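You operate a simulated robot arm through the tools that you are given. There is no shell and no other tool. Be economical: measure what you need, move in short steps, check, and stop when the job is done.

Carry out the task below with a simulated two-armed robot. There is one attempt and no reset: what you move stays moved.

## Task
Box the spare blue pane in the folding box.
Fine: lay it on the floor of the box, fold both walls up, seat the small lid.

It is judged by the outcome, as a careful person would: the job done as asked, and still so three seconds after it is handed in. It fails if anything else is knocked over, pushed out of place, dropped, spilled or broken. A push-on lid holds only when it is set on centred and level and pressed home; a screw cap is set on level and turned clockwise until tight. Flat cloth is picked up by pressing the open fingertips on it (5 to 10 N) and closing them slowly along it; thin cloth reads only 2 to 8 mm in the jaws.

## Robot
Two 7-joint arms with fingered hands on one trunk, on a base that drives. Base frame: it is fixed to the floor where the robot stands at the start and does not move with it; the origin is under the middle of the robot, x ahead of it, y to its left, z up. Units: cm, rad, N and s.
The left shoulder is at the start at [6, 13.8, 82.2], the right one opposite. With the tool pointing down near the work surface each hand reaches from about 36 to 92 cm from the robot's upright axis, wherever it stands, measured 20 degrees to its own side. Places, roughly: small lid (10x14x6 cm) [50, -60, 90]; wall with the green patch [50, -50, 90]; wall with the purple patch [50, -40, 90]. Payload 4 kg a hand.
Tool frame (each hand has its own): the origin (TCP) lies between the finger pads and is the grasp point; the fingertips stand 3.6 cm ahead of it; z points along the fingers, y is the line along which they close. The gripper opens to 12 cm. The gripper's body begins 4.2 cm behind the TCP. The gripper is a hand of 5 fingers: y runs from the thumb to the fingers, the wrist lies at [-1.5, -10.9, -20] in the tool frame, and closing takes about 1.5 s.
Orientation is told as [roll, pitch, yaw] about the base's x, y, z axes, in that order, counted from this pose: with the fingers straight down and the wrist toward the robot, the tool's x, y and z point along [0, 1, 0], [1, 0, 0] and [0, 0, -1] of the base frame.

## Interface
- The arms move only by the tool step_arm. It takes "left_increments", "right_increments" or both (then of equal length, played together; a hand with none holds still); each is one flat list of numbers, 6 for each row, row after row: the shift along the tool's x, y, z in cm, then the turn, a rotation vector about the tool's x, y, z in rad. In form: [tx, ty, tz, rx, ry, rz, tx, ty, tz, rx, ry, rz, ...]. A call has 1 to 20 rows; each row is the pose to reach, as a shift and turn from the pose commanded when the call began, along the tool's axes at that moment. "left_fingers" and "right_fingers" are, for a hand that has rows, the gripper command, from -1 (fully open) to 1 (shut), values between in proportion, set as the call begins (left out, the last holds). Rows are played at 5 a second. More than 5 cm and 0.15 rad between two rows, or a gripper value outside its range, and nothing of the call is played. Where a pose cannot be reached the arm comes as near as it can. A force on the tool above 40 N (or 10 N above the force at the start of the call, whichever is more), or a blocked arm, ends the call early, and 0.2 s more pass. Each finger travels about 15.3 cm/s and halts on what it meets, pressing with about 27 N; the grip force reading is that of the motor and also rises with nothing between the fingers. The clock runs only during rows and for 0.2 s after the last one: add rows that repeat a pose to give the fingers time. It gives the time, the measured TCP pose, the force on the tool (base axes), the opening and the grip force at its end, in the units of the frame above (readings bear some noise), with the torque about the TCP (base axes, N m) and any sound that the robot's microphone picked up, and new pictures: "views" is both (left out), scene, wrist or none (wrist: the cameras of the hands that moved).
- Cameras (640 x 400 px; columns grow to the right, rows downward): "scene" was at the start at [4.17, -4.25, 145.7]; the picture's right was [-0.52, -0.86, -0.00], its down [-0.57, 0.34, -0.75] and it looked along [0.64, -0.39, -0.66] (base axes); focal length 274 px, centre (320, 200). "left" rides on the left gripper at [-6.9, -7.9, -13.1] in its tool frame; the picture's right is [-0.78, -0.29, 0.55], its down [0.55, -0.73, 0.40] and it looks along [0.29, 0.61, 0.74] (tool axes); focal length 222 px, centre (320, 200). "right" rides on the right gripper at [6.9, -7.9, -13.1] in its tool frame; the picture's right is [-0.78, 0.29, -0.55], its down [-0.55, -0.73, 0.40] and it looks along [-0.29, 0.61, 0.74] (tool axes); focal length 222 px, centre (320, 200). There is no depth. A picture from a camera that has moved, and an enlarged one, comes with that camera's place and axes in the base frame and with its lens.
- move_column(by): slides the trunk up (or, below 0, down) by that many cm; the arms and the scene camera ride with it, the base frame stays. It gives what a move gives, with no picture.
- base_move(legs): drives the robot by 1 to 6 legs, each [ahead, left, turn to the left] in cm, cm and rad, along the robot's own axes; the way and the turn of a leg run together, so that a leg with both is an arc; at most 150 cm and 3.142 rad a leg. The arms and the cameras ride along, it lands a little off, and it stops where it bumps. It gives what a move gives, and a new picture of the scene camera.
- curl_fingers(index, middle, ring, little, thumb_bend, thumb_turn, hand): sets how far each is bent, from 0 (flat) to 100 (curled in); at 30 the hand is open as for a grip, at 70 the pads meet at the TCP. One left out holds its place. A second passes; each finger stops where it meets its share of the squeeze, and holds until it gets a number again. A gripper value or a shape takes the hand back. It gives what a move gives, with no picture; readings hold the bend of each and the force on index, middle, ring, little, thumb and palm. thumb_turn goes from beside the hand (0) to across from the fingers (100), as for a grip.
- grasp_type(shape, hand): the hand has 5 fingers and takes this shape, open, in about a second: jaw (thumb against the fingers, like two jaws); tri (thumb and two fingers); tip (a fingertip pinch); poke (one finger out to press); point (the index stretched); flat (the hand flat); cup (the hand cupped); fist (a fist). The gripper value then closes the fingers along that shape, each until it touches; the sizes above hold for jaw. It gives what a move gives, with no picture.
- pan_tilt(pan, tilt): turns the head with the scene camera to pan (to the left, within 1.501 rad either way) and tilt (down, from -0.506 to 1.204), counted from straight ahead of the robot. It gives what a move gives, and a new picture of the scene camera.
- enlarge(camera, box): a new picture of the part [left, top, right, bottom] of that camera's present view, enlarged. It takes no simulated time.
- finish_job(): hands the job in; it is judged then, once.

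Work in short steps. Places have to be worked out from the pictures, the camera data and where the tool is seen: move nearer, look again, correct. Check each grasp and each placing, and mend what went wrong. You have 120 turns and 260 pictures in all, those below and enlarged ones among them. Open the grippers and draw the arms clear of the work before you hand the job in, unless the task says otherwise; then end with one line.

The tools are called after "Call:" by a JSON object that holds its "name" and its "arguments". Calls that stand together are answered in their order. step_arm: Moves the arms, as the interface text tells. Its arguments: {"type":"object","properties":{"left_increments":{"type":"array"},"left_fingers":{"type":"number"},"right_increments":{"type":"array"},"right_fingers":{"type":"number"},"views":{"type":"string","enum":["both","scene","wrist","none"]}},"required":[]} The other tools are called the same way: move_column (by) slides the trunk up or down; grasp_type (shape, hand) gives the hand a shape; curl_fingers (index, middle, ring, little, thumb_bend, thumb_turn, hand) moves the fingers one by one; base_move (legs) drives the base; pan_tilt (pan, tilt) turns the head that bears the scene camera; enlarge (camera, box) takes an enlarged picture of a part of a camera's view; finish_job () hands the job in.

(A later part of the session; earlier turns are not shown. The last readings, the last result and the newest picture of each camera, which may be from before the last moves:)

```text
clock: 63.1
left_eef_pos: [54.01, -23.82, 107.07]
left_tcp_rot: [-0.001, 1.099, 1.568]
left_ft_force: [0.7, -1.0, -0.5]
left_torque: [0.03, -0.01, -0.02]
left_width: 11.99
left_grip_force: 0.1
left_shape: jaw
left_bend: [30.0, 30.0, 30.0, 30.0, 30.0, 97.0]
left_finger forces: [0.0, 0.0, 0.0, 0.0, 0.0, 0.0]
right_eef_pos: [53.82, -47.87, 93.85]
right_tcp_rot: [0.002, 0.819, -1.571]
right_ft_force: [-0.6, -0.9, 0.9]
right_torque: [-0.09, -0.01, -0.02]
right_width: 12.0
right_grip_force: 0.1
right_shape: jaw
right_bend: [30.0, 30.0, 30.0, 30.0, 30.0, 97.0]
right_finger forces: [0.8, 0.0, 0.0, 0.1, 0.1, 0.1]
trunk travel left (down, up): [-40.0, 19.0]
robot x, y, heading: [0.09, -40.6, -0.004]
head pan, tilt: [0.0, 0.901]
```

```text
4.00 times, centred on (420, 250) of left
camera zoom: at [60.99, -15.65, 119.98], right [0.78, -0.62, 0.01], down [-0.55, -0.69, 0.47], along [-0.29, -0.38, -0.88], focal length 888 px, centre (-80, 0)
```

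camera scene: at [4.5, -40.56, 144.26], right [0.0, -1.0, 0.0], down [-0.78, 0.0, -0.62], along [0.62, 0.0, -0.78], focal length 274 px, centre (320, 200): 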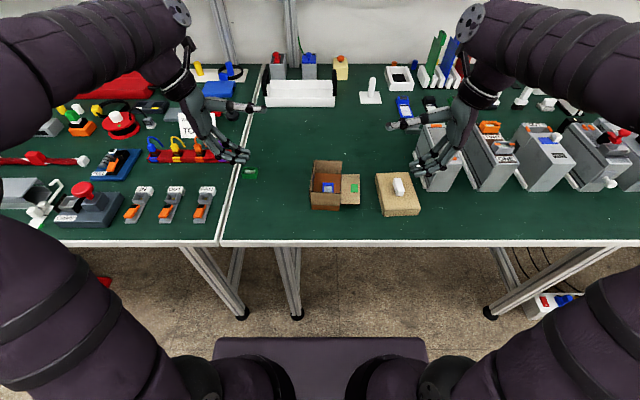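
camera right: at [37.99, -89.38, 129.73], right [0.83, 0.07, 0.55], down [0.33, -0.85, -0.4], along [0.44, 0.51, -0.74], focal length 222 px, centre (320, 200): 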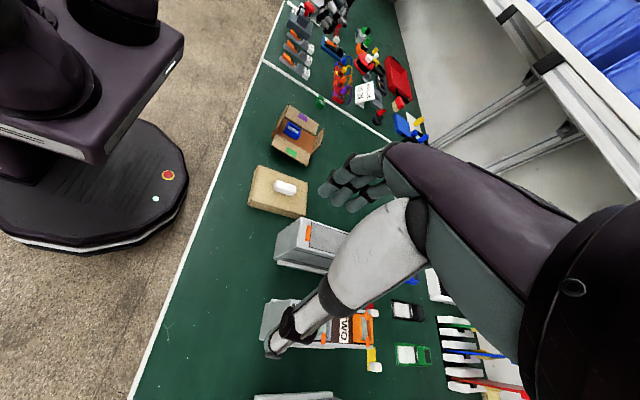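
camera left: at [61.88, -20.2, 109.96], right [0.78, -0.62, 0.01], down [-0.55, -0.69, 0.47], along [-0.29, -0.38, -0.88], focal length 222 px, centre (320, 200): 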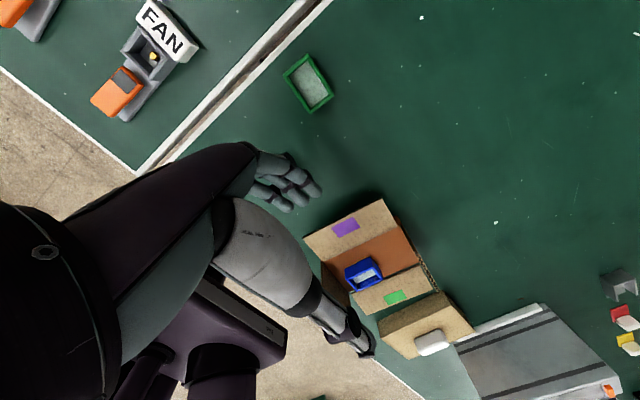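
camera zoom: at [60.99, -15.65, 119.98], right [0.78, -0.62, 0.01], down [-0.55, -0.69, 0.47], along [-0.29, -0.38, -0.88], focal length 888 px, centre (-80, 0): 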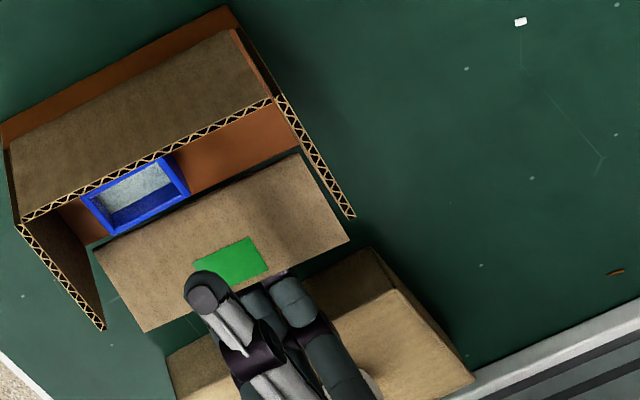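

Fingers are under and the flap begins to rise. I continue lifting in an arc.

Call:
{"name": "step_arm", "arguments": {"right_increments": [0, -0.73, -0.68, 0, 0, 0, 0, -1.46, -1.36, 0, 0, 0, 0, -2.19, -2.05, 0, 0, 0, 0, -3.4, -2.22, 0, 0, 0, 0, -4.39, -2.04, 0, 0, 0], "views": "none"}}

Call:
{"name": "enlarge", "arguments": {"camera": "scene", "box": [290, 140, 400, 220]}}

```text
clock: 64.3
left_eef_pos: [53.89, -23.82, 107.06]
left_tcp_rot: [-0.002, 1.099, 1.569]
left_ft_force: [0.1, 0.2, -0.3]
left_torque: [-0.03, -0.01, -0.01]
left_width: 12.0
left_grip_force: 0.0
left_shape: jaw
left_bend: [30.0, 30.0, 30.0, 30.0, 30.0, 97.0]
left_finger forces: [0.0, 0.0, 0.0, 0.0, 0.0, 0.1]
right_eef_pos: [54.05, -46.36, 98.37]
right_tcp_rot: [0.003, 0.82, -1.571]
right_ft_force: [-0.4, 0.3, 0.3]
right_torque: [-0.01, -0.01, -0.01]
right_width: 12.01
right_grip_force: 0.1
right_shape: jaw
right_bend: [30.0, 30.0, 30.0, 30.0, 30.0, 97.0]
right_finger forces: [0.1, 0.1, 0.1, 0.0, 0.1, 0.0]
trunk travel left (down, up): [-40.0, 19.0]
robot x, y, heading: [-0.05, -40.45, -0.003]
head pan, tilt: [0.0, 0.901]
```

```text
5.00 times, centred on (345, 180) of scene
camera zoom: at [4.5, -40.54, 144.26], right [0.0, -1.0, 0.0], down [-0.78, 0.0, -0.62], along [0.62, 0.0, -0.78], focal length 1370 px, centre (195, 300)
```

zoom: 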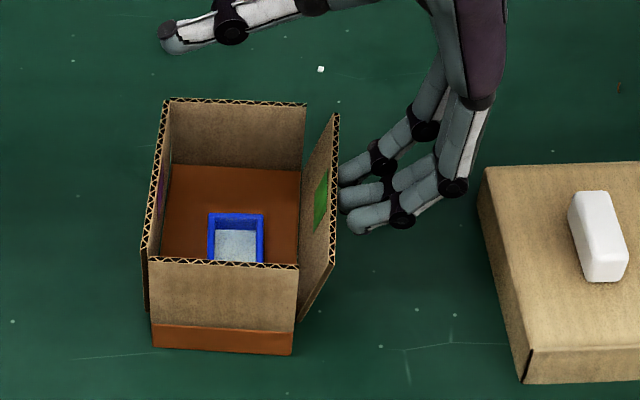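

Almost up. I push in 1.8 cm more.

Call:
{"name": "step_arm", "arguments": {"right_increments": [0, -0.34, 0.37, 0, 0, 0, 0, -0.68, 0.73, 0, 0, 0, 0, -1.0, 1.05, 0, 0, 0, 0, -1.23, 1.32, 0, 0, 0], "views": "none"}}

Call:
{"name": "enlarge", "arguments": {"camera": "scene", "box": [290, 140, 400, 220]}}

```text
clock: 65.3
left_eef_pos: [53.87, -23.73, 107.0]
left_tcp_rot: [-0.001, 1.1, 1.567]
left_ft_force: [-1.2, 0.4, -0.5]
left_torque: [0.0, 0.04, -0.01]
left_width: 12.0
left_grip_force: 0.1
left_shape: jaw
left_bend: [30.0, 30.0, 30.0, 30.0, 30.0, 97.0]
left_finger forces: [0.1, 0.0, 0.0, 0.0, 0.0, 0.0]
right_eef_pos: [54.02, -44.63, 98.41]
right_tcp_rot: [0.001, 0.821, -1.573]
right_ft_force: [0.4, -1.6, -0.1]
right_torque: [-0.15, 0.02, -0.01]
right_width: 12.0
right_grip_force: 0.0
right_shape: jaw
right_bend: [29.0, 30.0, 30.0, 30.0, 30.0, 97.0]
right_finger forces: [1.1, 0.4, 0.0, 0.0, 0.1, 0.0]
trunk travel left (down, up): [-40.0, 19.0]
robot x, y, heading: [0.09, -40.51, -0.0]
head pan, tilt: [0.0, 0.901]
```

```text
5.00 times, centred on (345, 180) of scene
camera zoom: at [4.5, -40.55, 144.26], right [0.0, -1.0, 0.0], down [-0.78, 0.0, -0.62], along [0.62, 0.0, -0.78], focal length 1370 px, centre (195, 300)
```

zoom: 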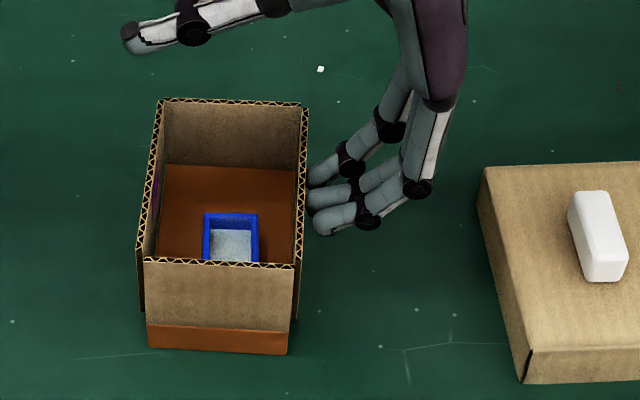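

Both walls stand. I withdraw the right hand backward and up.

Call:
{"name": "step_arm", "arguments": {"right_increments": [0, 0.68, -0.73, 0, 0, 0, 0, 1.36, -1.46, 0, 0, 0, 0, -0.88, -4.92, 0, 0, 0, 0, -3.8, -7.65, 0, 0, 0, 0, -5.3, -10.4, 0, 0, 0], "views": "none"}}

Call:
{"name": "step_arm", "arguments": {"right_increments": [0, 0, 0, 0, 0, -0.14, 0, 0, 0, 0, 0, -0.28, 0, 0, 0, 0, 0, -0.42, 0, 0, 0, 0, 0, -0.56, 0, 0, 0, 0, 0, -0.7, 0, 0, 0, 0, 0, -0.84, 0, 0, 0, 0, 0, -0.98, 0, 0, 0, 0, 0, -1.12, 0, 0, 0, 0, 0, -1.26, 0, 0, 0, 0, 0, -1.4, 0, 0, 0, 0, 0, -1.54, 0, 0, 0, 0, 0, -1.57], "views": "none"}}

Call:
{"name": "step_arm", "arguments": {"right_increments": [0, 0, 0, 0, -0.14, 0, 0, 0, 0, 0, -0.28, 0, 0, 0, 0, 0, -0.42, 0, 0, 0, 0, 0, -0.56, 0, 0, 0, 0, 0, -0.7, 0, 0, 0, 0, 0, -0.82, 0], "views": "scene"}}

Call:
{"name": "enlarge", "arguments": {"camera": "scene", "box": [290, 140, 430, 240]}}

Call:
{"name": "enlarge", "arguments": {"camera": "left", "box": [350, 180, 490, 320]}}

```text
clock: 66.5
left_eef_pos: [53.98, -23.77, 106.96]
left_tcp_rot: [-0.001, 1.098, 1.567]
left_ft_force: [-0.2, -0.5, 0.2]
left_torque: [0.0, -0.01, 0.0]
left_width: 11.99
left_grip_force: 0.0
left_shape: jaw
left_bend: [30.0, 30.0, 30.0, 30.0, 30.0, 97.0]
left_finger forces: [0.0, 0.0, 0.0, 0.1, 0.0, 0.0]
right_eef_pos: [54.04, -48.53, 109.41]
right_tcp_rot: [0.001, 0.82, -1.57]
right_ft_force: [0.5, 0.5, 0.2]
right_torque: [-0.01, -0.04, 0.01]
right_width: 11.98
right_grip_force: 0.0
right_shape: jaw
right_bend: [30.0, 30.0, 30.0, 30.0, 30.0, 97.0]
right_finger forces: [0.1, 0.0, 0.0, 0.1, 0.1, 0.1]
trunk travel left (down, up): [-40.0, 19.0]
robot x, y, heading: [0.23, -40.24, 0.005]
head pan, tilt: [0.0, 0.901]
```

```text
clock: 69.1
left_eef_pos: [53.96, -23.68, 106.89]
left_tcp_rot: [-0.002, 1.1, 1.568]
left_ft_force: [0.5, -0.1, -0.5]
left_torque: [0.03, -0.01, 0.0]
left_width: 11.98
left_grip_force: 0.1
left_shape: jaw
left_bend: [30.0, 30.0, 30.0, 30.0, 30.0, 97.0]
left_finger forces: [0.1, 0.0, 0.1, 0.1, 0.1, 0.0]
right_eef_pos: [54.01, -48.64, 109.32]
right_tcp_rot: [0.82, -0.001, -0.002]
right_ft_force: [-0.7, -0.7, -0.3]
right_torque: [0.0, -0.02, -0.01]
right_width: 11.99
right_grip_force: 0.2
right_shape: jaw
right_bend: [30.0, 30.0, 30.0, 30.0, 30.0, 97.0]
right_finger forces: [0.0, 0.1, 0.1, 0.1, 0.0, 0.0]
trunk travel left (down, up): [-40.0, 19.0]
robot x, y, heading: [-0.09, -40.76, -0.002]
head pan, tilt: [0.0, 0.901]
```

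```text
clock: 70.5
left_eef_pos: [54.0, -23.75, 107.08]
left_tcp_rot: [-0.002, 1.099, 1.567]
left_ft_force: [-0.4, 0.2, -0.7]
left_torque: [-0.02, 0.0, -0.02]
left_width: 12.0
left_grip_force: 0.0
left_shape: jaw
left_bend: [30.0, 30.0, 30.0, 30.0, 30.0, 97.0]
left_finger forces: [0.0, 0.0, 0.1, 0.0, 0.0, 0.0]
right_eef_pos: [54.01, -48.62, 109.39]
right_tcp_rot: [-0.003, -0.001, -0.001]
right_ft_force: [-0.1, -0.5, -0.7]
right_torque: [0.01, 0.02, -0.02]
right_width: 12.0
right_grip_force: 0.1
right_shape: jaw
right_bend: [30.0, 30.0, 30.0, 30.0, 30.0, 97.0]
right_finger forces: [0.0, 0.0, 0.0, 0.0, 0.0, 0.0]
trunk travel left (down, up): [-40.0, 19.0]
robot x, y, heading: [-0.41, -40.57, -0.001]
head pan, tilt: [0.0, 0.901]
camera scene: at [4.51, -40.53, 144.26], right [0.0, -1.0, 0.0], down [-0.78, 0.0, -0.62], along [0.62, 0.0, -0.78], focal length 274 px, centre (320, 200)
```

scene: 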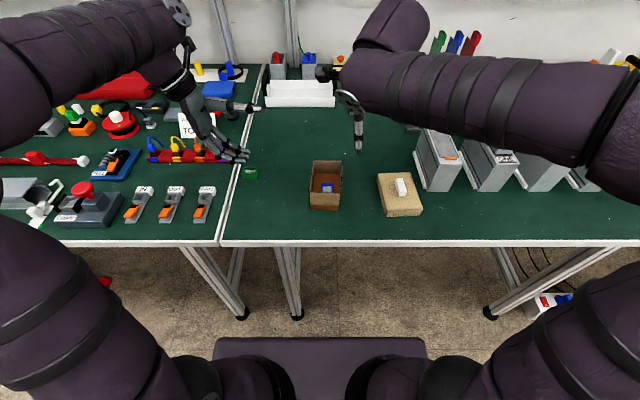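

```text
4.00 times, centred on (360, 190) of scene
camera zoom: at [4.51, -40.53, 144.26], right [0.0, -1.0, 0.0], down [-0.78, 0.0, -0.62], along [0.62, 0.0, -0.78], focal length 1096 px, centre (160, 240)
```

zoom: 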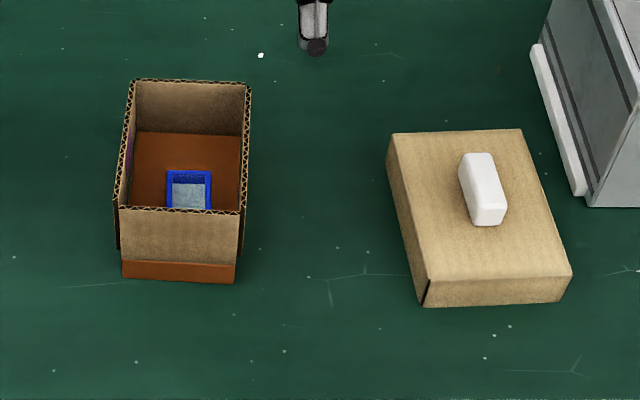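

```text
2.86 times, centred on (420, 250) of left
camera zoom: at [60.99, -15.63, 119.96], right [0.78, -0.62, 0.01], down [-0.55, -0.69, 0.47], along [-0.29, -0.38, -0.88], focal length 635 px, centre (34, 57)
```

zoom: 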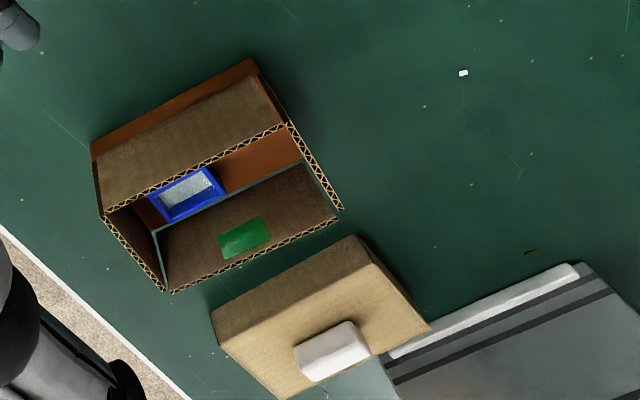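

Both walls are up, rim centre ≈[53.65,-42.15], yaw ≈-0.08, 8×11.4 cm. Lid centre ≈[52.6,-62.0], yaw ≈+0.045, knob 4.4×2 cm to z≈90.6. I bring the right hand above the knob turned 90° so it closes across the knob's short side.

Call:
{"name": "step_arm", "arguments": {"right_increments": [-1.2, -0.1, 0, 0, 0, -0.135, -2.4, -0.3, 0, 0, 0, -0.27, -3.6, -0.4, 0, 0, 0, -0.405, -4.8, -0.5, 1, 0, 0, -0.54, -6, -0.6, 1, 0, 0, -0.675, -7.2, -0.8, 2, 0, 0, -0.81, -8.4, -0.9, 2, 0, 0, -0.945, -9.6, -1, 3, 0, 0, -1.08, -10.8, -1.2, 4, 0, 0, -1.215, -12, -1.4, 5, 0, 0, -1.35, -13.4, -1.5, 6, 0, 0, -1.485, -13.4, -1.5, 7, 0, 0, -1.61, -13.4, -1.5, 7, 0, 0, -1.61], "right_fingers": 0.1, "views": "both"}}

Call:
{"name": "enlarge", "arguments": {"camera": "scene", "box": [330, 120, 470, 230]}}

```text
clock: 73.3
left_eef_pos: [53.87, -23.74, 106.88]
left_tcp_rot: [-0.001, 1.099, 1.568]
left_ft_force: [-0.9, -0.5, -1.0]
left_torque: [0.01, -0.03, 0.0]
left_width: 11.97
left_grip_force: 0.0
left_shape: jaw
left_bend: [30.0, 30.0, 30.0, 30.0, 30.0, 97.0]
left_finger forces: [0.0, 0.0, 0.1, 0.0, 0.0, 0.0]
right_eef_pos: [52.54, -62.13, 102.54]
right_tcp_rot: [0.0, 0.001, 1.611]
right_ft_force: [1.2, -0.3, -0.5]
right_torque: [0.0, 0.0, -0.01]
right_width: 5.42
right_grip_force: 0.0
right_shape: jaw
right_bend: [44.0, 48.0, 46.0, 70.0, 61.0, 100.0]
right_finger forces: [0.0, 0.1, 0.1, 0.1, 0.0, 0.0]
trunk travel left (down, up): [-40.0, 19.0]
robot x, y, heading: [0.36, -40.31, 0.002]
head pan, tilt: [0.0, 0.901]
camera scene: at [4.49, -40.55, 144.27], right [0.0, -1.0, 0.0], down [-0.78, 0.0, -0.62], along [0.62, 0.0, -0.78], focal length 274 px, centre (320, 200)
camera right: at [45.95, -70.28, 115.67], right [0.77, 0.32, 0.55], down [0.58, -0.71, -0.4], along [0.26, 0.62, -0.74], focal length 222 px, centre (320, 200)
```

scene: 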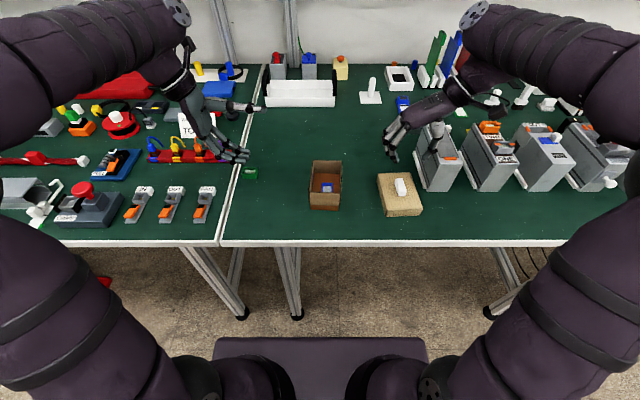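
right: 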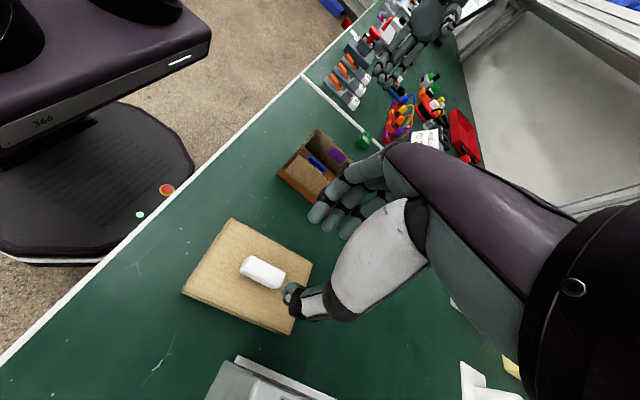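

```text
3.64 times, centred on (400, 175) of scene
camera zoom: at [4.49, -40.55, 144.27], right [0.0, -1.0, 0.0], down [-0.78, 0.0, -0.62], along [0.62, 0.0, -0.78], focal length 997 px, centre (29, 291)
```

zoom: 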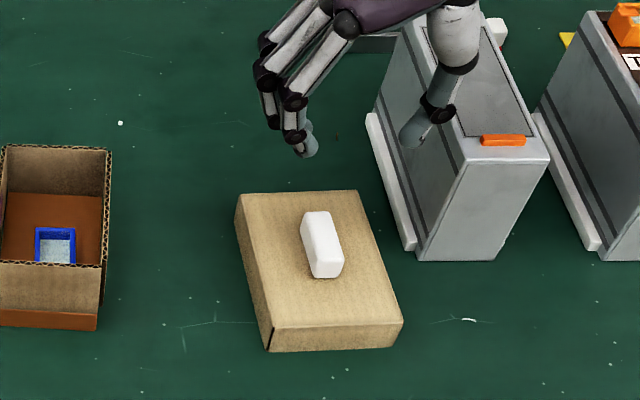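

Aligned within ~0.3 cm over the knob (≈[52.3,-62.2]). I descend to just above it and look.

Call:
{"name": "step_arm", "arguments": {"right_increments": [0, 0, 2.5, 0, 0, 0, 0, 0, 5, 0, 0, 0, 0, 0, 7.3, 0, 0, 0], "views": "wrist"}}

Call:
{"name": "enlarge", "arguments": {"camera": "scene", "box": [350, 130, 450, 230]}}

Call:
{"name": "enlarge", "arguments": {"camera": "right", "box": [180, 160, 400, 340]}}

```text
clock: 74.1
left_eef_pos: [54.04, -23.74, 106.94]
left_tcp_rot: [-0.003, 1.098, 1.568]
left_ft_force: [-0.5, -0.1, 0.1]
left_torque: [0.02, 0.03, 0.0]
left_width: 11.99
left_grip_force: 0.0
left_shape: jaw
left_bend: [30.0, 30.0, 30.0, 30.0, 30.0, 97.0]
left_finger forces: [0.1, 0.1, 0.0, 0.0, 0.0, 0.0]
right_eef_pos: [52.48, -62.18, 95.03]
right_tcp_rot: [0.0, 0.001, 1.61]
right_ft_force: [-0.3, -0.2, -0.6]
right_torque: [0.02, -0.01, 0.0]
right_width: 5.42
right_grip_force: 0.2
right_shape: jaw
right_bend: [44.0, 48.0, 46.0, 70.0, 61.0, 100.0]
right_finger forces: [0.1, 0.1, 0.0, 0.0, 0.1, 0.0]
trunk travel left (down, up): [-40.0, 19.0]
robot x, y, heading: [-0.14, -40.67, 0.001]
head pan, tilt: [0.0, 0.901]
camera right: at [45.91, -70.34, 108.27], right [0.77, 0.32, 0.55], down [0.58, -0.71, -0.4], along [0.26, 0.62, -0.74], focal length 222 px, centre (320, 200)
```

right: 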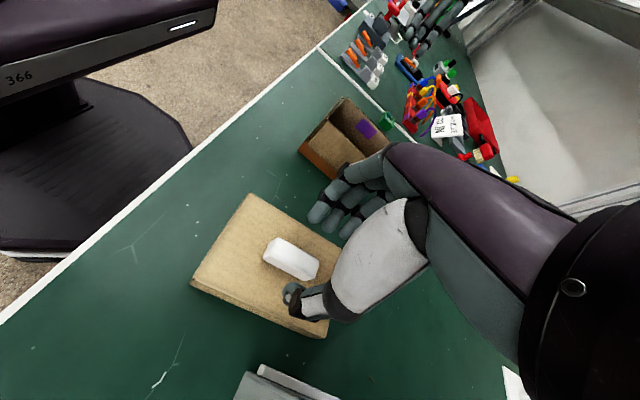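

```text
4.00 times, centred on (400, 180) of scene
camera zoom: at [4.52, -40.56, 144.27], right [0.0, -1.0, 0.0], down [-0.78, 0.0, -0.62], along [0.62, 0.0, -0.78], focal length 1096 px, centre (0, 280)
```

zoom: 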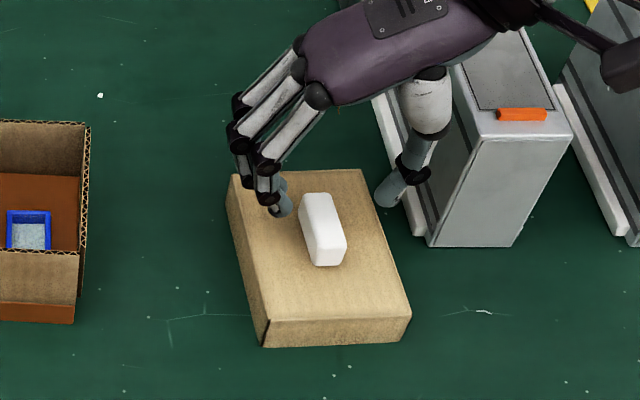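

```text
2.22 times, centred on (290, 250) of right
camera zoom: at [45.91, -70.34, 108.27], right [0.77, 0.32, 0.55], down [0.58, -0.71, -0.4], along [0.26, 0.62, -0.74], focal length 494 px, centre (387, 89)
```

zoom: 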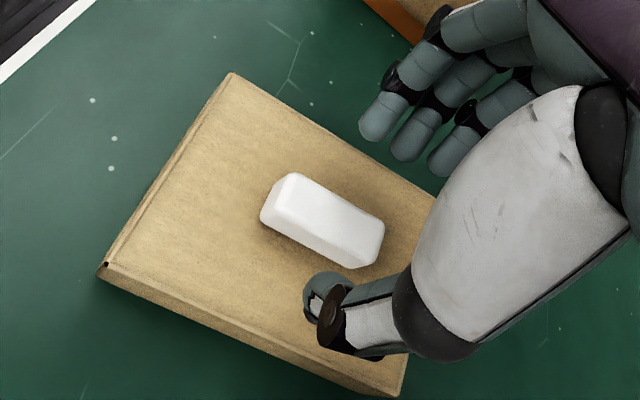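

Well centred. I lower 3 cm so the fingertips straddle the knob just above the lid, then close.

Call:
{"name": "step_arm", "arguments": {"right_increments": [0.3, 0, 1.5, 0, 0, 0, 0.3, 0, 2.5, 0, 0, 0, 0.3, 0, 3.0, 0, 0, 0], "views": "none"}}

Call:
{"name": "step_arm", "arguments": {"right_increments": [0, 0, 0, 0, 0, 0, 0, 0, 0, 0, 0, 0, 0, 0, 0, 0, 0, 0, 0, 0, 0, 0, 0, 0, 0, 0, 0, 0, 0, 0, 0, 0, 0, 0, 0, 0], "right_fingers": 0.75, "views": "wrist"}}

Call:
{"name": "enlarge", "arguments": {"camera": "scene", "box": [350, 130, 450, 230]}}

```text
clock: 74.9
left_eef_pos: [53.9, -23.91, 106.99]
left_tcp_rot: [-0.001, 1.099, 1.568]
left_ft_force: [0.9, 0.9, 0.1]
left_torque: [-0.03, 0.01, 0.0]
left_width: 12.0
left_grip_force: 0.1
left_shape: jaw
left_bend: [30.0, 30.0, 30.0, 30.0, 30.0, 97.0]
left_finger forces: [0.0, 0.1, 0.0, 0.1, 0.0, 0.0]
right_eef_pos: [52.16, -62.05, 92.01]
right_tcp_rot: [0.0, -0.001, 1.608]
right_ft_force: [-0.1, -1.1, -0.1]
right_torque: [0.0, -0.01, 0.02]
right_width: 5.4
right_grip_force: 0.1
right_shape: jaw
right_bend: [44.0, 48.0, 46.0, 70.0, 61.0, 100.0]
right_finger forces: [0.1, 0.0, 0.0, 0.0, 0.0, 0.0]
trunk travel left (down, up): [-40.0, 19.0]
robot x, y, heading: [0.19, -40.34, -0.002]
head pan, tilt: [0.0, 0.901]
```

```text
clock: 76.3
left_eef_pos: [53.97, -23.65, 106.94]
left_tcp_rot: [-0.002, 1.1, 1.567]
left_ft_force: [-0.1, 0.2, 0.6]
left_torque: [-0.02, 0.01, 0.0]
left_width: 12.0
left_grip_force: 0.0
left_shape: jaw
left_bend: [30.0, 30.0, 30.0, 30.0, 30.0, 97.0]
left_finger forces: [0.0, 0.0, 0.1, 0.0, 0.0, 0.0]
right_eef_pos: [52.13, -62.06, 92.06]
right_tcp_rot: [0.0, -0.001, 1.611]
right_ft_force: [-0.7, 0.7, 0.3]
right_torque: [-0.02, 0.01, -0.02]
right_width: 1.57
right_grip_force: 0.0
right_shape: jaw
right_bend: [61.0, 63.0, 62.0, 71.0, 69.0, 100.0]
right_finger forces: [0.6, 0.6, 0.3, 0.0, 1.4, 0.1]
trunk travel left (down, up): [-40.0, 19.0]
robot x, y, heading: [-0.28, -40.28, -0.004]
head pan, tilt: [0.0, 0.901]
camera right: at [45.59, -70.27, 105.23], right [0.77, 0.32, 0.55], down [0.58, -0.71, -0.4], along [0.26, 0.62, -0.74], focal length 222 px, centre (320, 200)
```

right: 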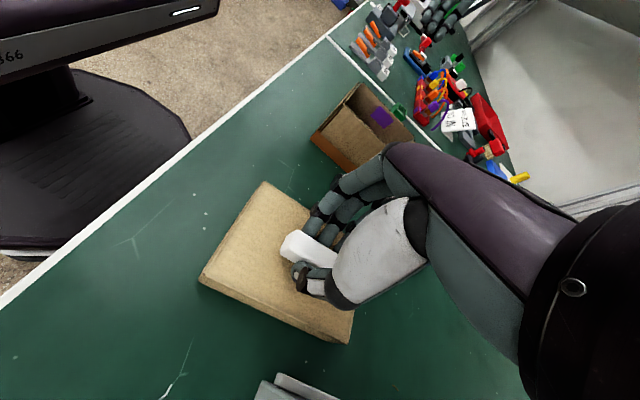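

```text
4.00 times, centred on (400, 180) of scene
camera zoom: at [4.5, -40.55, 144.26], right [0.0, -1.0, 0.0], down [-0.78, 0.0, -0.62], along [0.62, 0.0, -0.78], focal length 1096 px, centre (0, 280)
```

zoom: 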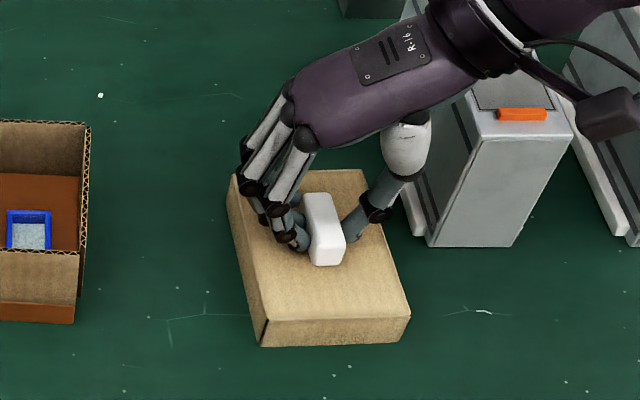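

Light touch only; I close fully for a firm grip.

Call:
{"name": "step_arm", "arguments": {"right_increments": [0, 0, 0, 0, 0, 0, 0, 0, 0, 0, 0, 0, 0, 0, 0, 0, 0, 0, 0, 0, 0, 0, 0, 0], "right_fingers": 1, "views": "none"}}

Call:
{"name": "step_arm", "arguments": {"right_increments": [0, 0, -0.5, 0, 0, 0, 0, 0, -1.5, 0, 0, 0, 0, 0, -2.5, 0, 0, 0, 0, 0, -2.5, 0, 0, 0], "views": "wrist"}}

Call:
{"name": "enlarge", "arguments": {"camera": "scene", "box": [340, 120, 460, 230]}}

```text
clock: 77.3
left_eef_pos: [53.97, -23.8, 106.85]
left_tcp_rot: [-0.001, 1.099, 1.567]
left_ft_force: [-0.3, 0.5, -0.2]
left_torque: [-0.03, -0.01, 0.01]
left_width: 11.99
left_grip_force: 0.1
left_shape: jaw
left_bend: [30.0, 30.0, 30.0, 30.0, 30.0, 97.0]
left_finger forces: [0.0, 0.1, 0.1, 0.1, 0.0, 0.0]
right_eef_pos: [52.3, -62.14, 92.04]
right_tcp_rot: [0.0, 0.0, 1.609]
right_ft_force: [-0.1, -0.3, 0.3]
right_torque: [0.0, 0.0, 0.03]
right_width: 1.4
right_grip_force: 27.0
right_shape: jaw
right_bend: [63.0, 64.0, 66.0, 70.0, 71.0, 100.0]
right_finger forces: [15.0, 6.6, 2.9, 0.0, 24.3, 0.0]
trunk travel left (down, up): [-40.0, 19.0]
robot x, y, heading: [-0.1, -40.34, -0.002]
head pan, tilt: [0.0, 0.901]
```

```text
clock: 78.3
left_eef_pos: [53.99, -23.77, 107.11]
left_tcp_rot: [0.0, 1.099, 1.568]
left_ft_force: [0.6, -0.6, 0.3]
left_torque: [-0.01, -0.03, 0.01]
left_width: 11.97
left_grip_force: 0.0
left_shape: jaw
left_bend: [30.0, 30.0, 30.0, 30.0, 30.0, 97.0]
left_finger forces: [0.0, 0.0, 0.1, 0.0, 0.0, 0.0]
right_eef_pos: [52.16, -62.17, 94.56]
right_tcp_rot: [-0.001, 0.0, 1.611]
right_ft_force: [0.6, -0.3, 0.0]
right_torque: [-0.03, -0.01, 0.01]
right_width: 1.4
right_grip_force: 27.1
right_shape: jaw
right_bend: [62.0, 65.0, 66.0, 70.0, 71.0, 100.0]
right_finger forces: [15.2, 6.4, 2.8, 0.0, 24.5, 0.1]
trunk travel left (down, up): [-40.0, 19.0]
robot x, y, heading: [-0.02, -40.39, -0.005]
head pan, tilt: [0.0, 0.901]
camera right: at [45.47, -70.35, 107.76], right [0.77, 0.32, 0.55], down [0.58, -0.71, -0.4], along [0.26, 0.62, -0.74], focal length 222 px, centre (320, 200)
```

right: 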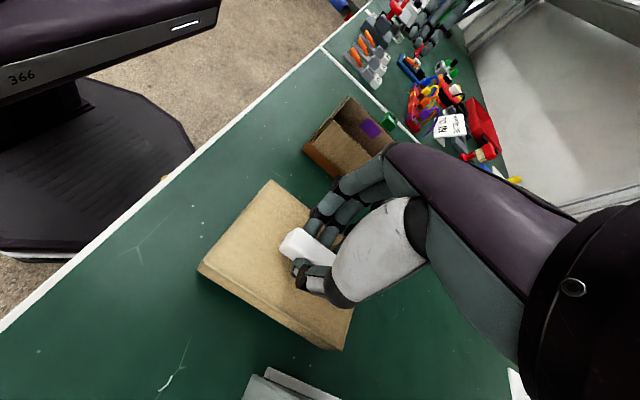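

```text
3.64 times, centred on (400, 175) of scene
camera zoom: at [4.5, -40.55, 144.26], right [0.0, -1.0, 0.0], down [-0.78, 0.0, -0.62], along [0.62, 0.0, -0.78], focal length 997 px, centre (29, 291)
```

zoom: 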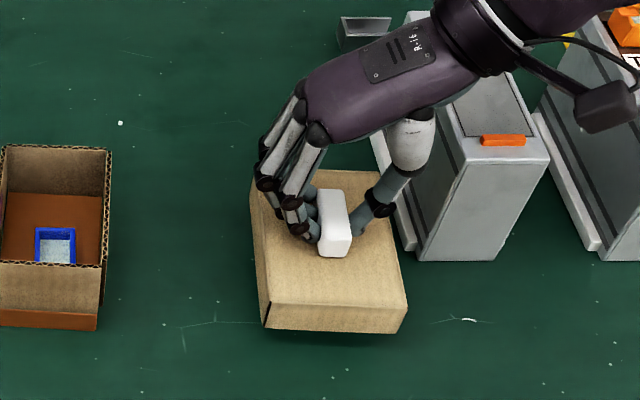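

The lid is lifted level. I raise it and carry it over the box (turning -0.125 rad to match), moving the left hand farther off meanwhile.

Call:
{"name": "step_arm", "arguments": {"right_increments": [0, 0, -4, 0, 0, 0, 0, 0, -8, 0, 0, 0, -0.4, 4, -8, 0, 0, 0.03, -0.8, 8, -8, 0, 0, 0.06, -1.2, 12, -8, 0, 0, 0.09, -1.6, 16, -8, 0, 0, 0.12, -1.78, 19.95, -8, 0, 0, 0.125, -1.78, 19.95, -8, 0, 0, 0.125], "left_increments": [0, 0.4, -2, 0, 0, 0, 0, 0.8, -4, 0, 0, 0, 0, 1.4, -6, 0, 0, 0, 0, 1.85, -8, 0, 0, 0, 0, 1.85, -8, 0, 0, 0, 0, 1.85, -8, 0, 0, 0, 0, 1.85, -8, 0, 0, 0, 0, 1.85, -8, 0, 0, 0], "views": "both"}}

Call:
{"name": "enlarge", "arguments": {"camera": "scene", "box": [270, 120, 390, 230]}}

Call:
{"name": "enlarge", "arguments": {"camera": "right", "box": [160, 140, 400, 380]}}

Call:
{"name": "enlarge", "arguments": {"camera": "left", "box": [320, 150, 520, 310]}}

```text
clock: 80.1
left_eef_pos: [53.76, -15.44, 109.08]
left_tcp_rot: [-0.002, 1.101, 1.566]
left_ft_force: [-0.4, -0.2, -0.1]
left_torque: [0.02, 0.0, -0.03]
left_width: 11.97
left_grip_force: 0.1
left_shape: jaw
left_bend: [30.0, 30.0, 30.0, 30.0, 30.0, 97.0]
left_finger forces: [0.1, 0.0, 0.1, 0.0, 0.0, 0.0]
right_eef_pos: [53.07, -41.93, 102.57]
right_tcp_rot: [-0.001, 0.001, 1.484]
right_ft_force: [0.4, 0.0, -1.0]
right_torque: [-0.02, 0.04, 0.01]
right_width: 1.39
right_grip_force: 26.9
right_shape: jaw
right_bend: [62.0, 65.0, 66.0, 70.0, 71.0, 100.0]
right_finger forces: [15.4, 6.4, 2.8, 0.0, 24.6, 0.0]
trunk travel left (down, up): [-40.0, 19.0]
robot x, y, heading: [0.05, -40.56, -0.002]
head pan, tilt: [0.0, 0.901]
camera scene: at [4.5, -40.56, 144.26], right [0.0, -1.0, 0.0], down [-0.78, 0.0, -0.62], along [0.62, 0.0, -0.78], focal length 274 px, centre (320, 200)
camera right: at [45.54, -49.11, 115.93], right [0.81, 0.22, 0.55], down [0.48, -0.78, -0.4], along [0.34, 0.58, -0.74], focal length 222 px, centre (320, 200)
camera left: at [60.73, -7.36, 122.11], right [0.78, -0.62, 0.01], down [-0.55, -0.69, 0.47], along [-0.29, -0.38, -0.88], focal length 222 px, centre (320, 200)
```

scene: 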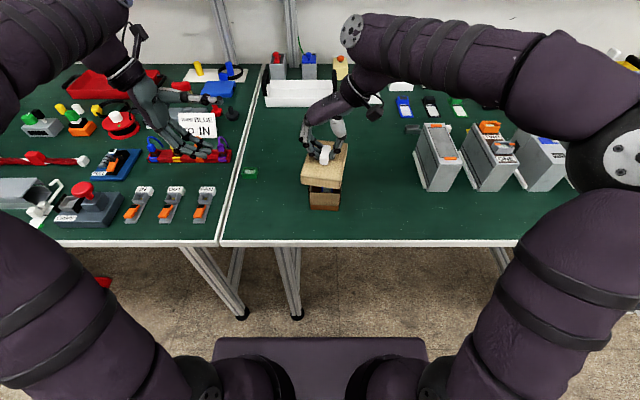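
right: 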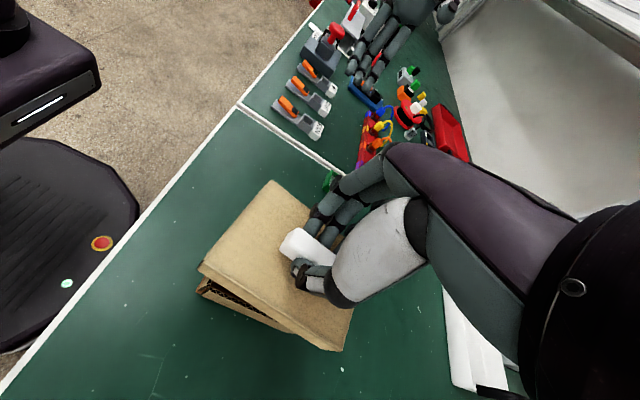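
left: 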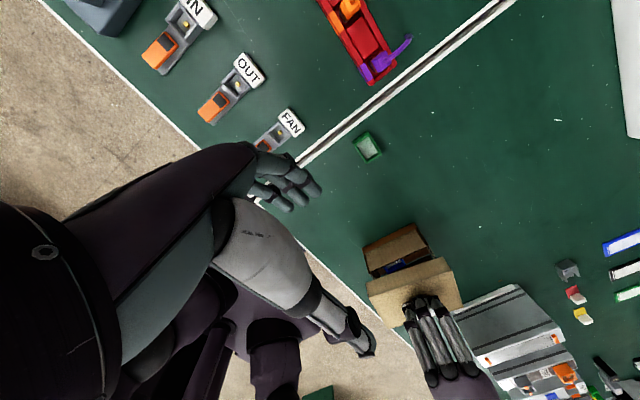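

```text
3.64 times, centred on (330, 175) of scene
camera zoom: at [4.5, -40.56, 144.26], right [0.0, -1.0, 0.0], down [-0.78, 0.0, -0.62], along [0.62, 0.0, -0.78], focal length 997 px, centre (284, 291)
```

zoom: 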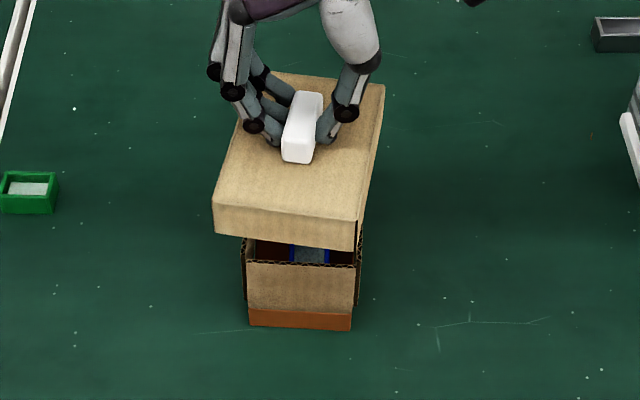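

```text
1.67 times, centred on (280, 260) of right
camera zoom: at [45.54, -49.11, 115.93], right [0.81, 0.22, 0.55], down [0.48, -0.78, -0.4], along [0.34, 0.58, -0.74], focal length 370 px, centre (387, 100)
```

zoom: 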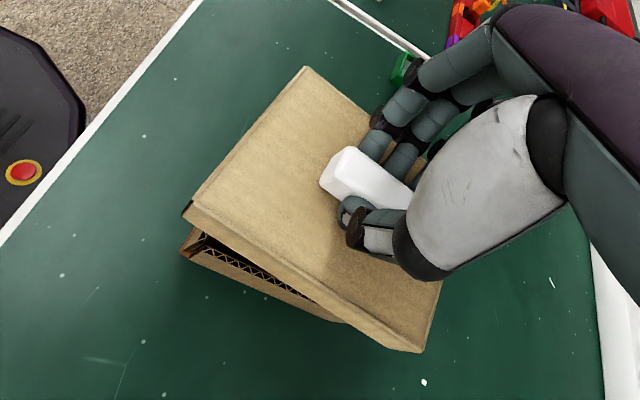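

```text
2.50 times, centred on (420, 230) of left
camera zoom: at [60.73, -7.36, 122.11], right [0.78, -0.62, 0.01], down [-0.55, -0.69, 0.47], along [-0.29, -0.38, -0.88], focal length 555 px, centre (70, 125)
```

zoom: 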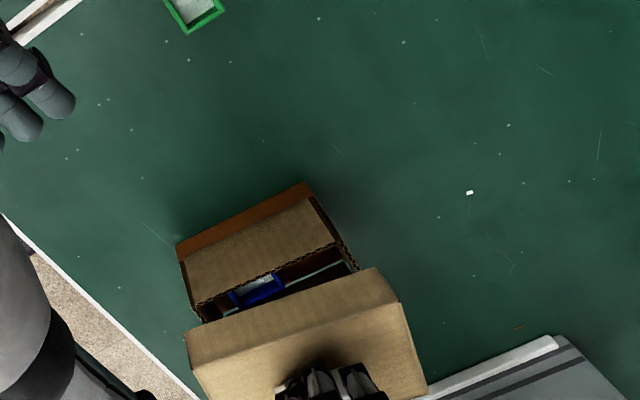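

The lid's centre [53.7,-42.1] matches the box, but it is yawed about -0.2 vs box -0.08. I rotate +0.12 and lower 2 cm, then re-measure.

Call:
{"name": "step_arm", "arguments": {"right_increments": [0, 0, 0, 0, 0, -0.06, 0, 0, 0, 0, 0, -0.12, 0, 0, 1, 0, 0, -0.12, 0, 0, 2.0, 0, 0, -0.12, 0, 0, 2.0, 0, 0, -0.12], "views": "none"}}

Call:
{"name": "enlarge", "arguments": {"camera": "scene", "box": [285, 130, 365, 220]}}

Call:
{"name": "enlarge", "arguments": {"camera": "left", "box": [350, 200, 480, 310]}}

Call:
{"name": "enlarge", "arguments": {"camera": "right", "box": [180, 160, 370, 370]}}

```text
clock: 81.3
left_eef_pos: [53.62, -15.49, 109.04]
left_tcp_rot: [-0.002, 1.099, 1.567]
left_ft_force: [0.3, 0.3, 0.0]
left_torque: [0.05, -0.01, -0.02]
left_width: 11.98
left_grip_force: 0.0
left_shape: jaw
left_bend: [30.0, 30.0, 30.0, 30.0, 30.0, 97.0]
left_finger forces: [0.0, 0.0, 0.0, 0.0, 0.0, 0.0]
right_eef_pos: [53.05, -42.07, 100.66]
right_tcp_rot: [0.002, 0.001, 1.605]
right_ft_force: [-0.7, 0.2, -0.7]
right_torque: [-0.02, 0.02, 0.0]
right_width: 1.42
right_grip_force: 27.1
right_shape: jaw
right_bend: [62.0, 65.0, 66.0, 70.0, 71.0, 100.0]
right_finger forces: [15.4, 6.4, 2.8, 0.0, 24.5, 0.1]
trunk travel left (down, up): [-40.0, 19.0]
robot x, y, heading: [0.02, -40.66, -0.007]
head pan, tilt: [0.0, 0.901]
```

```text
4.44 times, centred on (325, 175) of scene
camera zoom: at [4.5, -40.55, 144.26], right [0.0, -1.0, 0.0], down [-0.78, 0.0, -0.62], along [0.62, 0.0, -0.78], focal length 1218 px, centre (298, 311)
```

zoom: 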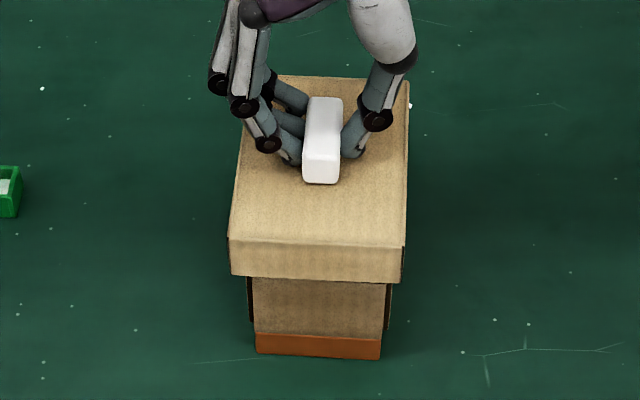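

```text
3.64 times, centred on (415, 255) of left
camera zoom: at [60.72, -7.34, 122.1], right [0.78, -0.62, 0.01], down [-0.55, -0.69, 0.47], along [-0.29, -0.38, -0.88], focal length 808 px, centre (-26, 0)
```

zoom: 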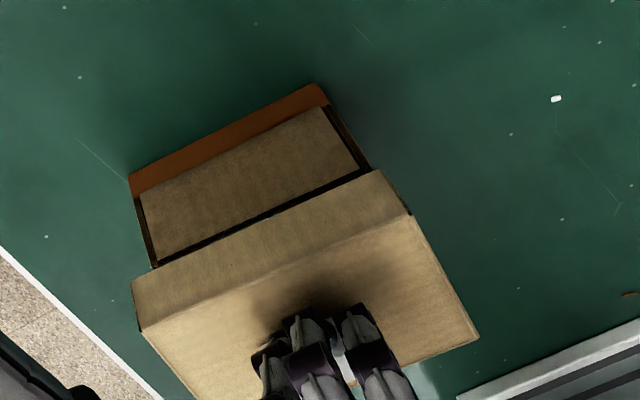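

```text
1.90 times, centred on (275, 265) of right
camera zoom: at [46.47, -50.15, 113.79], right [0.78, 0.32, 0.55], down [0.57, -0.72, -0.4], along [0.27, 0.62, -0.74], focal length 423 px, centre (406, 76)
```

zoom: 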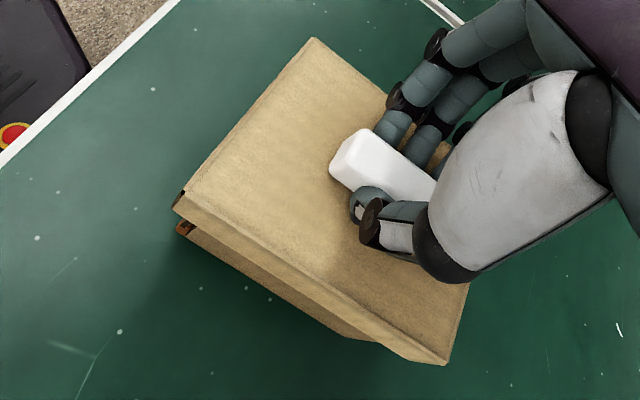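

Lid and box now share yaw (-0.07); both cameras agree the lid should shift (+0.35,-0.22). I shift and lower to just at the rim.

Call:
{"name": "step_arm", "arguments": {"right_increments": [-0.34, -0.23, 0, 0, 0, 0, -0.34, -0.23, 0.5, 0, 0, 0, -0.34, -0.23, 0.9, 0, 0, 0, -0.34, -0.23, 0.9, 0, 0, 0], "views": "none"}}

Call:
{"name": "enlarge", "arguments": {"camera": "scene", "box": [285, 130, 365, 220]}}

Call:
{"name": "enlarge", "arguments": {"camera": "left", "box": [350, 200, 480, 310]}}

```text
clock: 82.3
left_eef_pos: [53.68, -15.48, 109.12]
left_tcp_rot: [-0.002, 1.102, 1.566]
left_ft_force: [-0.7, -0.3, -0.5]
left_torque: [0.04, 0.04, -0.05]
left_width: 11.98
left_grip_force: 0.1
left_shape: jaw
left_bend: [30.0, 30.0, 30.0, 30.0, 30.0, 97.0]
left_finger forces: [0.1, 0.0, 0.0, 0.1, 0.1, 0.0]
right_eef_pos: [53.47, -42.22, 99.8]
right_tcp_rot: [0.0, 0.0, 1.603]
right_ft_force: [0.2, 0.6, -0.5]
right_torque: [0.01, 0.0, 0.0]
right_width: 1.42
right_grip_force: 27.1
right_shape: jaw
right_bend: [62.0, 65.0, 66.0, 70.0, 71.0, 100.0]
right_finger forces: [15.5, 6.4, 2.7, 0.0, 24.5, 0.0]
trunk travel left (down, up): [-40.0, 19.0]
robot x, y, heading: [-0.15, -40.65, 0.001]
head pan, tilt: [0.0, 0.901]
```

```text
4.44 times, centred on (325, 175) of scene
camera zoom: at [4.5, -40.55, 144.26], right [0.0, -1.0, 0.0], down [-0.78, 0.0, -0.62], along [0.62, 0.0, -0.78], focal length 1218 px, centre (298, 311)
```

zoom: 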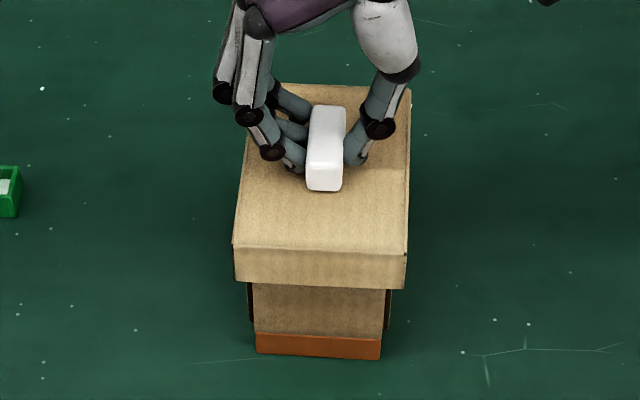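

```text
3.64 times, centred on (415, 255) of left
camera zoom: at [60.73, -7.34, 122.1], right [0.78, -0.62, 0.01], down [-0.55, -0.69, 0.47], along [-0.29, -0.38, -0.88], focal length 808 px, centre (-26, 0)
```

zoom: 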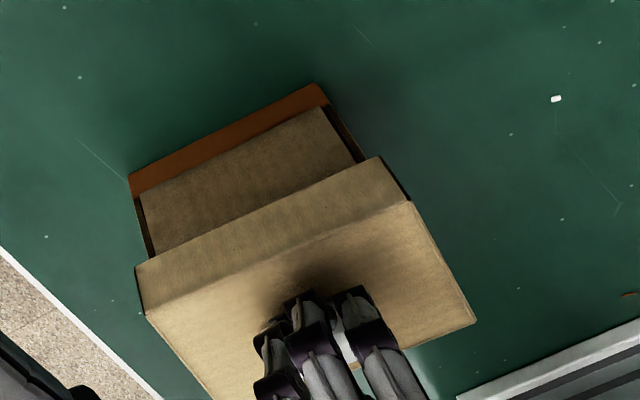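

Centred as far as both views tell. I lower in small steps watching the force.

Call:
{"name": "step_arm", "arguments": {"right_increments": [0, 0, 0.3, 0, 0, 0, 0, 0, 0.6, 0, 0, 0, 0, 0, 0.6, 0, 0, 0], "views": "none"}}

```text
clock: 83.1
left_eef_pos: [53.72, -15.58, 109.12]
left_tcp_rot: [-0.003, 1.099, 1.567]
left_ft_force: [-0.7, -0.8, -0.3]
left_torque: [-0.02, 0.01, 0.03]
left_width: 12.01
left_grip_force: 0.1
left_shape: jaw
left_bend: [30.0, 30.0, 30.0, 30.0, 30.0, 97.0]
left_finger forces: [0.0, 0.0, 0.0, 0.1, 0.0, 0.0]
right_eef_pos: [53.44, -42.15, 99.2]
right_tcp_rot: [0.0, -0.001, 1.605]
right_ft_force: [-0.5, -0.3, -0.4]
right_torque: [0.02, 0.0, 0.01]
right_width: 1.4
right_grip_force: 26.9
right_shape: jaw
right_bend: [62.0, 65.0, 66.0, 70.0, 71.0, 100.0]
right_finger forces: [15.4, 6.4, 2.8, 0.0, 24.5, 0.0]
trunk travel left (down, up): [-40.0, 19.0]
robot x, y, heading: [-0.44, -40.68, 0.003]
head pan, tilt: [0.0, 0.901]
```

No contact yet (skirt bottom ≈92.2). Continue.

Call:
{"name": "step_arm", "arguments": {"right_increments": [0, 0, 0.25, 0, 0, 0, 0, 0, 0.5, 0, 0, 0, 0, 0, 0.5, 0, 0, 0], "views": "none"}}

Call:
{"name": "enlarge", "arguments": {"camera": "scene", "box": [285, 130, 365, 220]}}

Call:
{"name": "enlarge", "arguments": {"camera": "left", "box": [350, 200, 480, 310]}}

```text
clock: 83.9
left_eef_pos: [53.75, -15.4, 109.18]
left_tcp_rot: [-0.002, 1.097, 1.567]
left_ft_force: [-0.1, -0.1, 0.6]
left_torque: [0.0, 0.01, 0.03]
left_width: 11.99
left_grip_force: 0.0
left_shape: jaw
left_bend: [30.0, 30.0, 30.0, 30.0, 30.0, 97.0]
left_finger forces: [0.0, 0.0, 0.0, 0.0, 0.1, 0.1]
right_eef_pos: [53.47, -42.29, 98.52]
right_tcp_rot: [0.0, 0.0, 1.603]
right_ft_force: [0.1, -0.2, -0.2]
right_torque: [-0.02, -0.03, 0.02]
right_width: 1.39
right_grip_force: 26.7
right_shape: jaw
right_bend: [62.0, 65.0, 66.0, 70.0, 71.0, 100.0]
right_finger forces: [15.4, 6.5, 2.8, 0.1, 24.5, 0.1]
trunk travel left (down, up): [-40.0, 19.0]
robot x, y, heading: [-0.34, -40.78, -0.002]
head pan, tilt: [0.0, 0.901]
```

```text
4.44 times, centred on (325, 175) of scene
camera zoom: at [4.5, -40.55, 144.26], right [0.0, -1.0, 0.0], down [-0.78, 0.0, -0.62], along [0.62, 0.0, -0.78], focal length 1218 px, centre (298, 311)
```

zoom: 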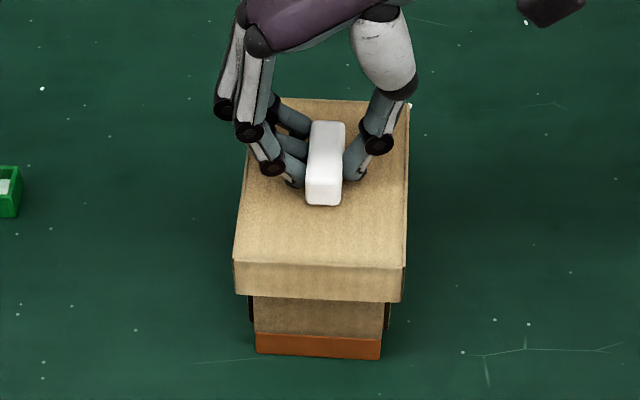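

```text
3.64 times, centred on (415, 255) of left
camera zoom: at [60.73, -7.34, 122.1], right [0.78, -0.62, 0.01], down [-0.55, -0.69, 0.47], along [-0.29, -0.38, -0.88], focal length 808 px, centre (-26, 0)
```

zoom: 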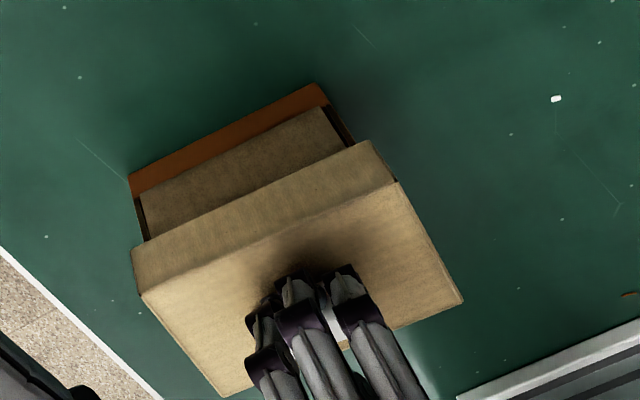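

No contact; still well centred. Continue down.

Call:
{"name": "step_arm", "arguments": {"right_increments": [0, 0, 0.25, 0, 0, 0, 0, 0, 0.5, 0, 0, 0, 0, 0, 0.75, 0, 0, 0], "views": "none"}}

Call:
{"name": "step_arm", "arguments": {"right_increments": [0, 0, 0.25, 0, 0, 0, 0, 0, 0.5, 0, 0, 0], "views": "none"}}

```text
clock: 84.7
left_eef_pos: [53.77, -15.42, 109.16]
left_tcp_rot: [-0.001, 1.1, 1.567]
left_ft_force: [-0.2, -0.3, -0.1]
left_torque: [0.02, 0.0, 0.03]
left_width: 11.97
left_grip_force: 0.0
left_shape: jaw
left_bend: [30.0, 30.0, 30.0, 30.0, 30.0, 97.0]
left_finger forces: [0.1, 0.1, 0.0, 0.0, 0.0, 0.0]
right_eef_pos: [53.6, -42.2, 97.81]
right_tcp_rot: [-0.001, 0.001, 1.603]
right_ft_force: [-0.1, -0.9, 0.0]
right_torque: [0.0, -0.01, 0.0]
right_width: 1.42
right_grip_force: 27.3
right_shape: jaw
right_bend: [62.0, 65.0, 66.0, 70.0, 71.0, 100.0]
right_finger forces: [15.4, 6.4, 2.7, 0.0, 24.5, 0.1]
trunk travel left (down, up): [-40.0, 19.0]
robot x, y, heading: [-0.04, -40.67, -0.002]
head pan, tilt: [0.0, 0.901]
```

```text
clock: 85.3
left_eef_pos: [53.65, -15.4, 108.94]
left_tcp_rot: [0.0, 1.101, 1.568]
left_ft_force: [0.2, -0.7, 0.5]
left_torque: [-0.02, -0.04, -0.01]
left_width: 11.99
left_grip_force: 0.1
left_shape: jaw
left_bend: [30.0, 30.0, 30.0, 30.0, 30.0, 97.0]
left_finger forces: [0.0, 0.0, 0.1, 0.0, 0.1, 0.0]
right_eef_pos: [53.74, -42.18, 97.37]
right_tcp_rot: [0.001, 0.0, 1.605]
right_ft_force: [0.1, 0.3, -0.4]
right_torque: [0.0, 0.01, -0.01]
right_width: 1.43
right_grip_force: 27.0
right_shape: jaw
right_bend: [62.0, 65.0, 66.0, 70.0, 71.0, 100.0]
right_finger forces: [15.3, 6.5, 2.8, 0.0, 24.5, 0.1]
trunk travel left (down, up): [-40.0, 19.0]
robot x, y, heading: [-0.28, -40.78, -0.007]
head pan, tilt: [0.0, 0.901]
```

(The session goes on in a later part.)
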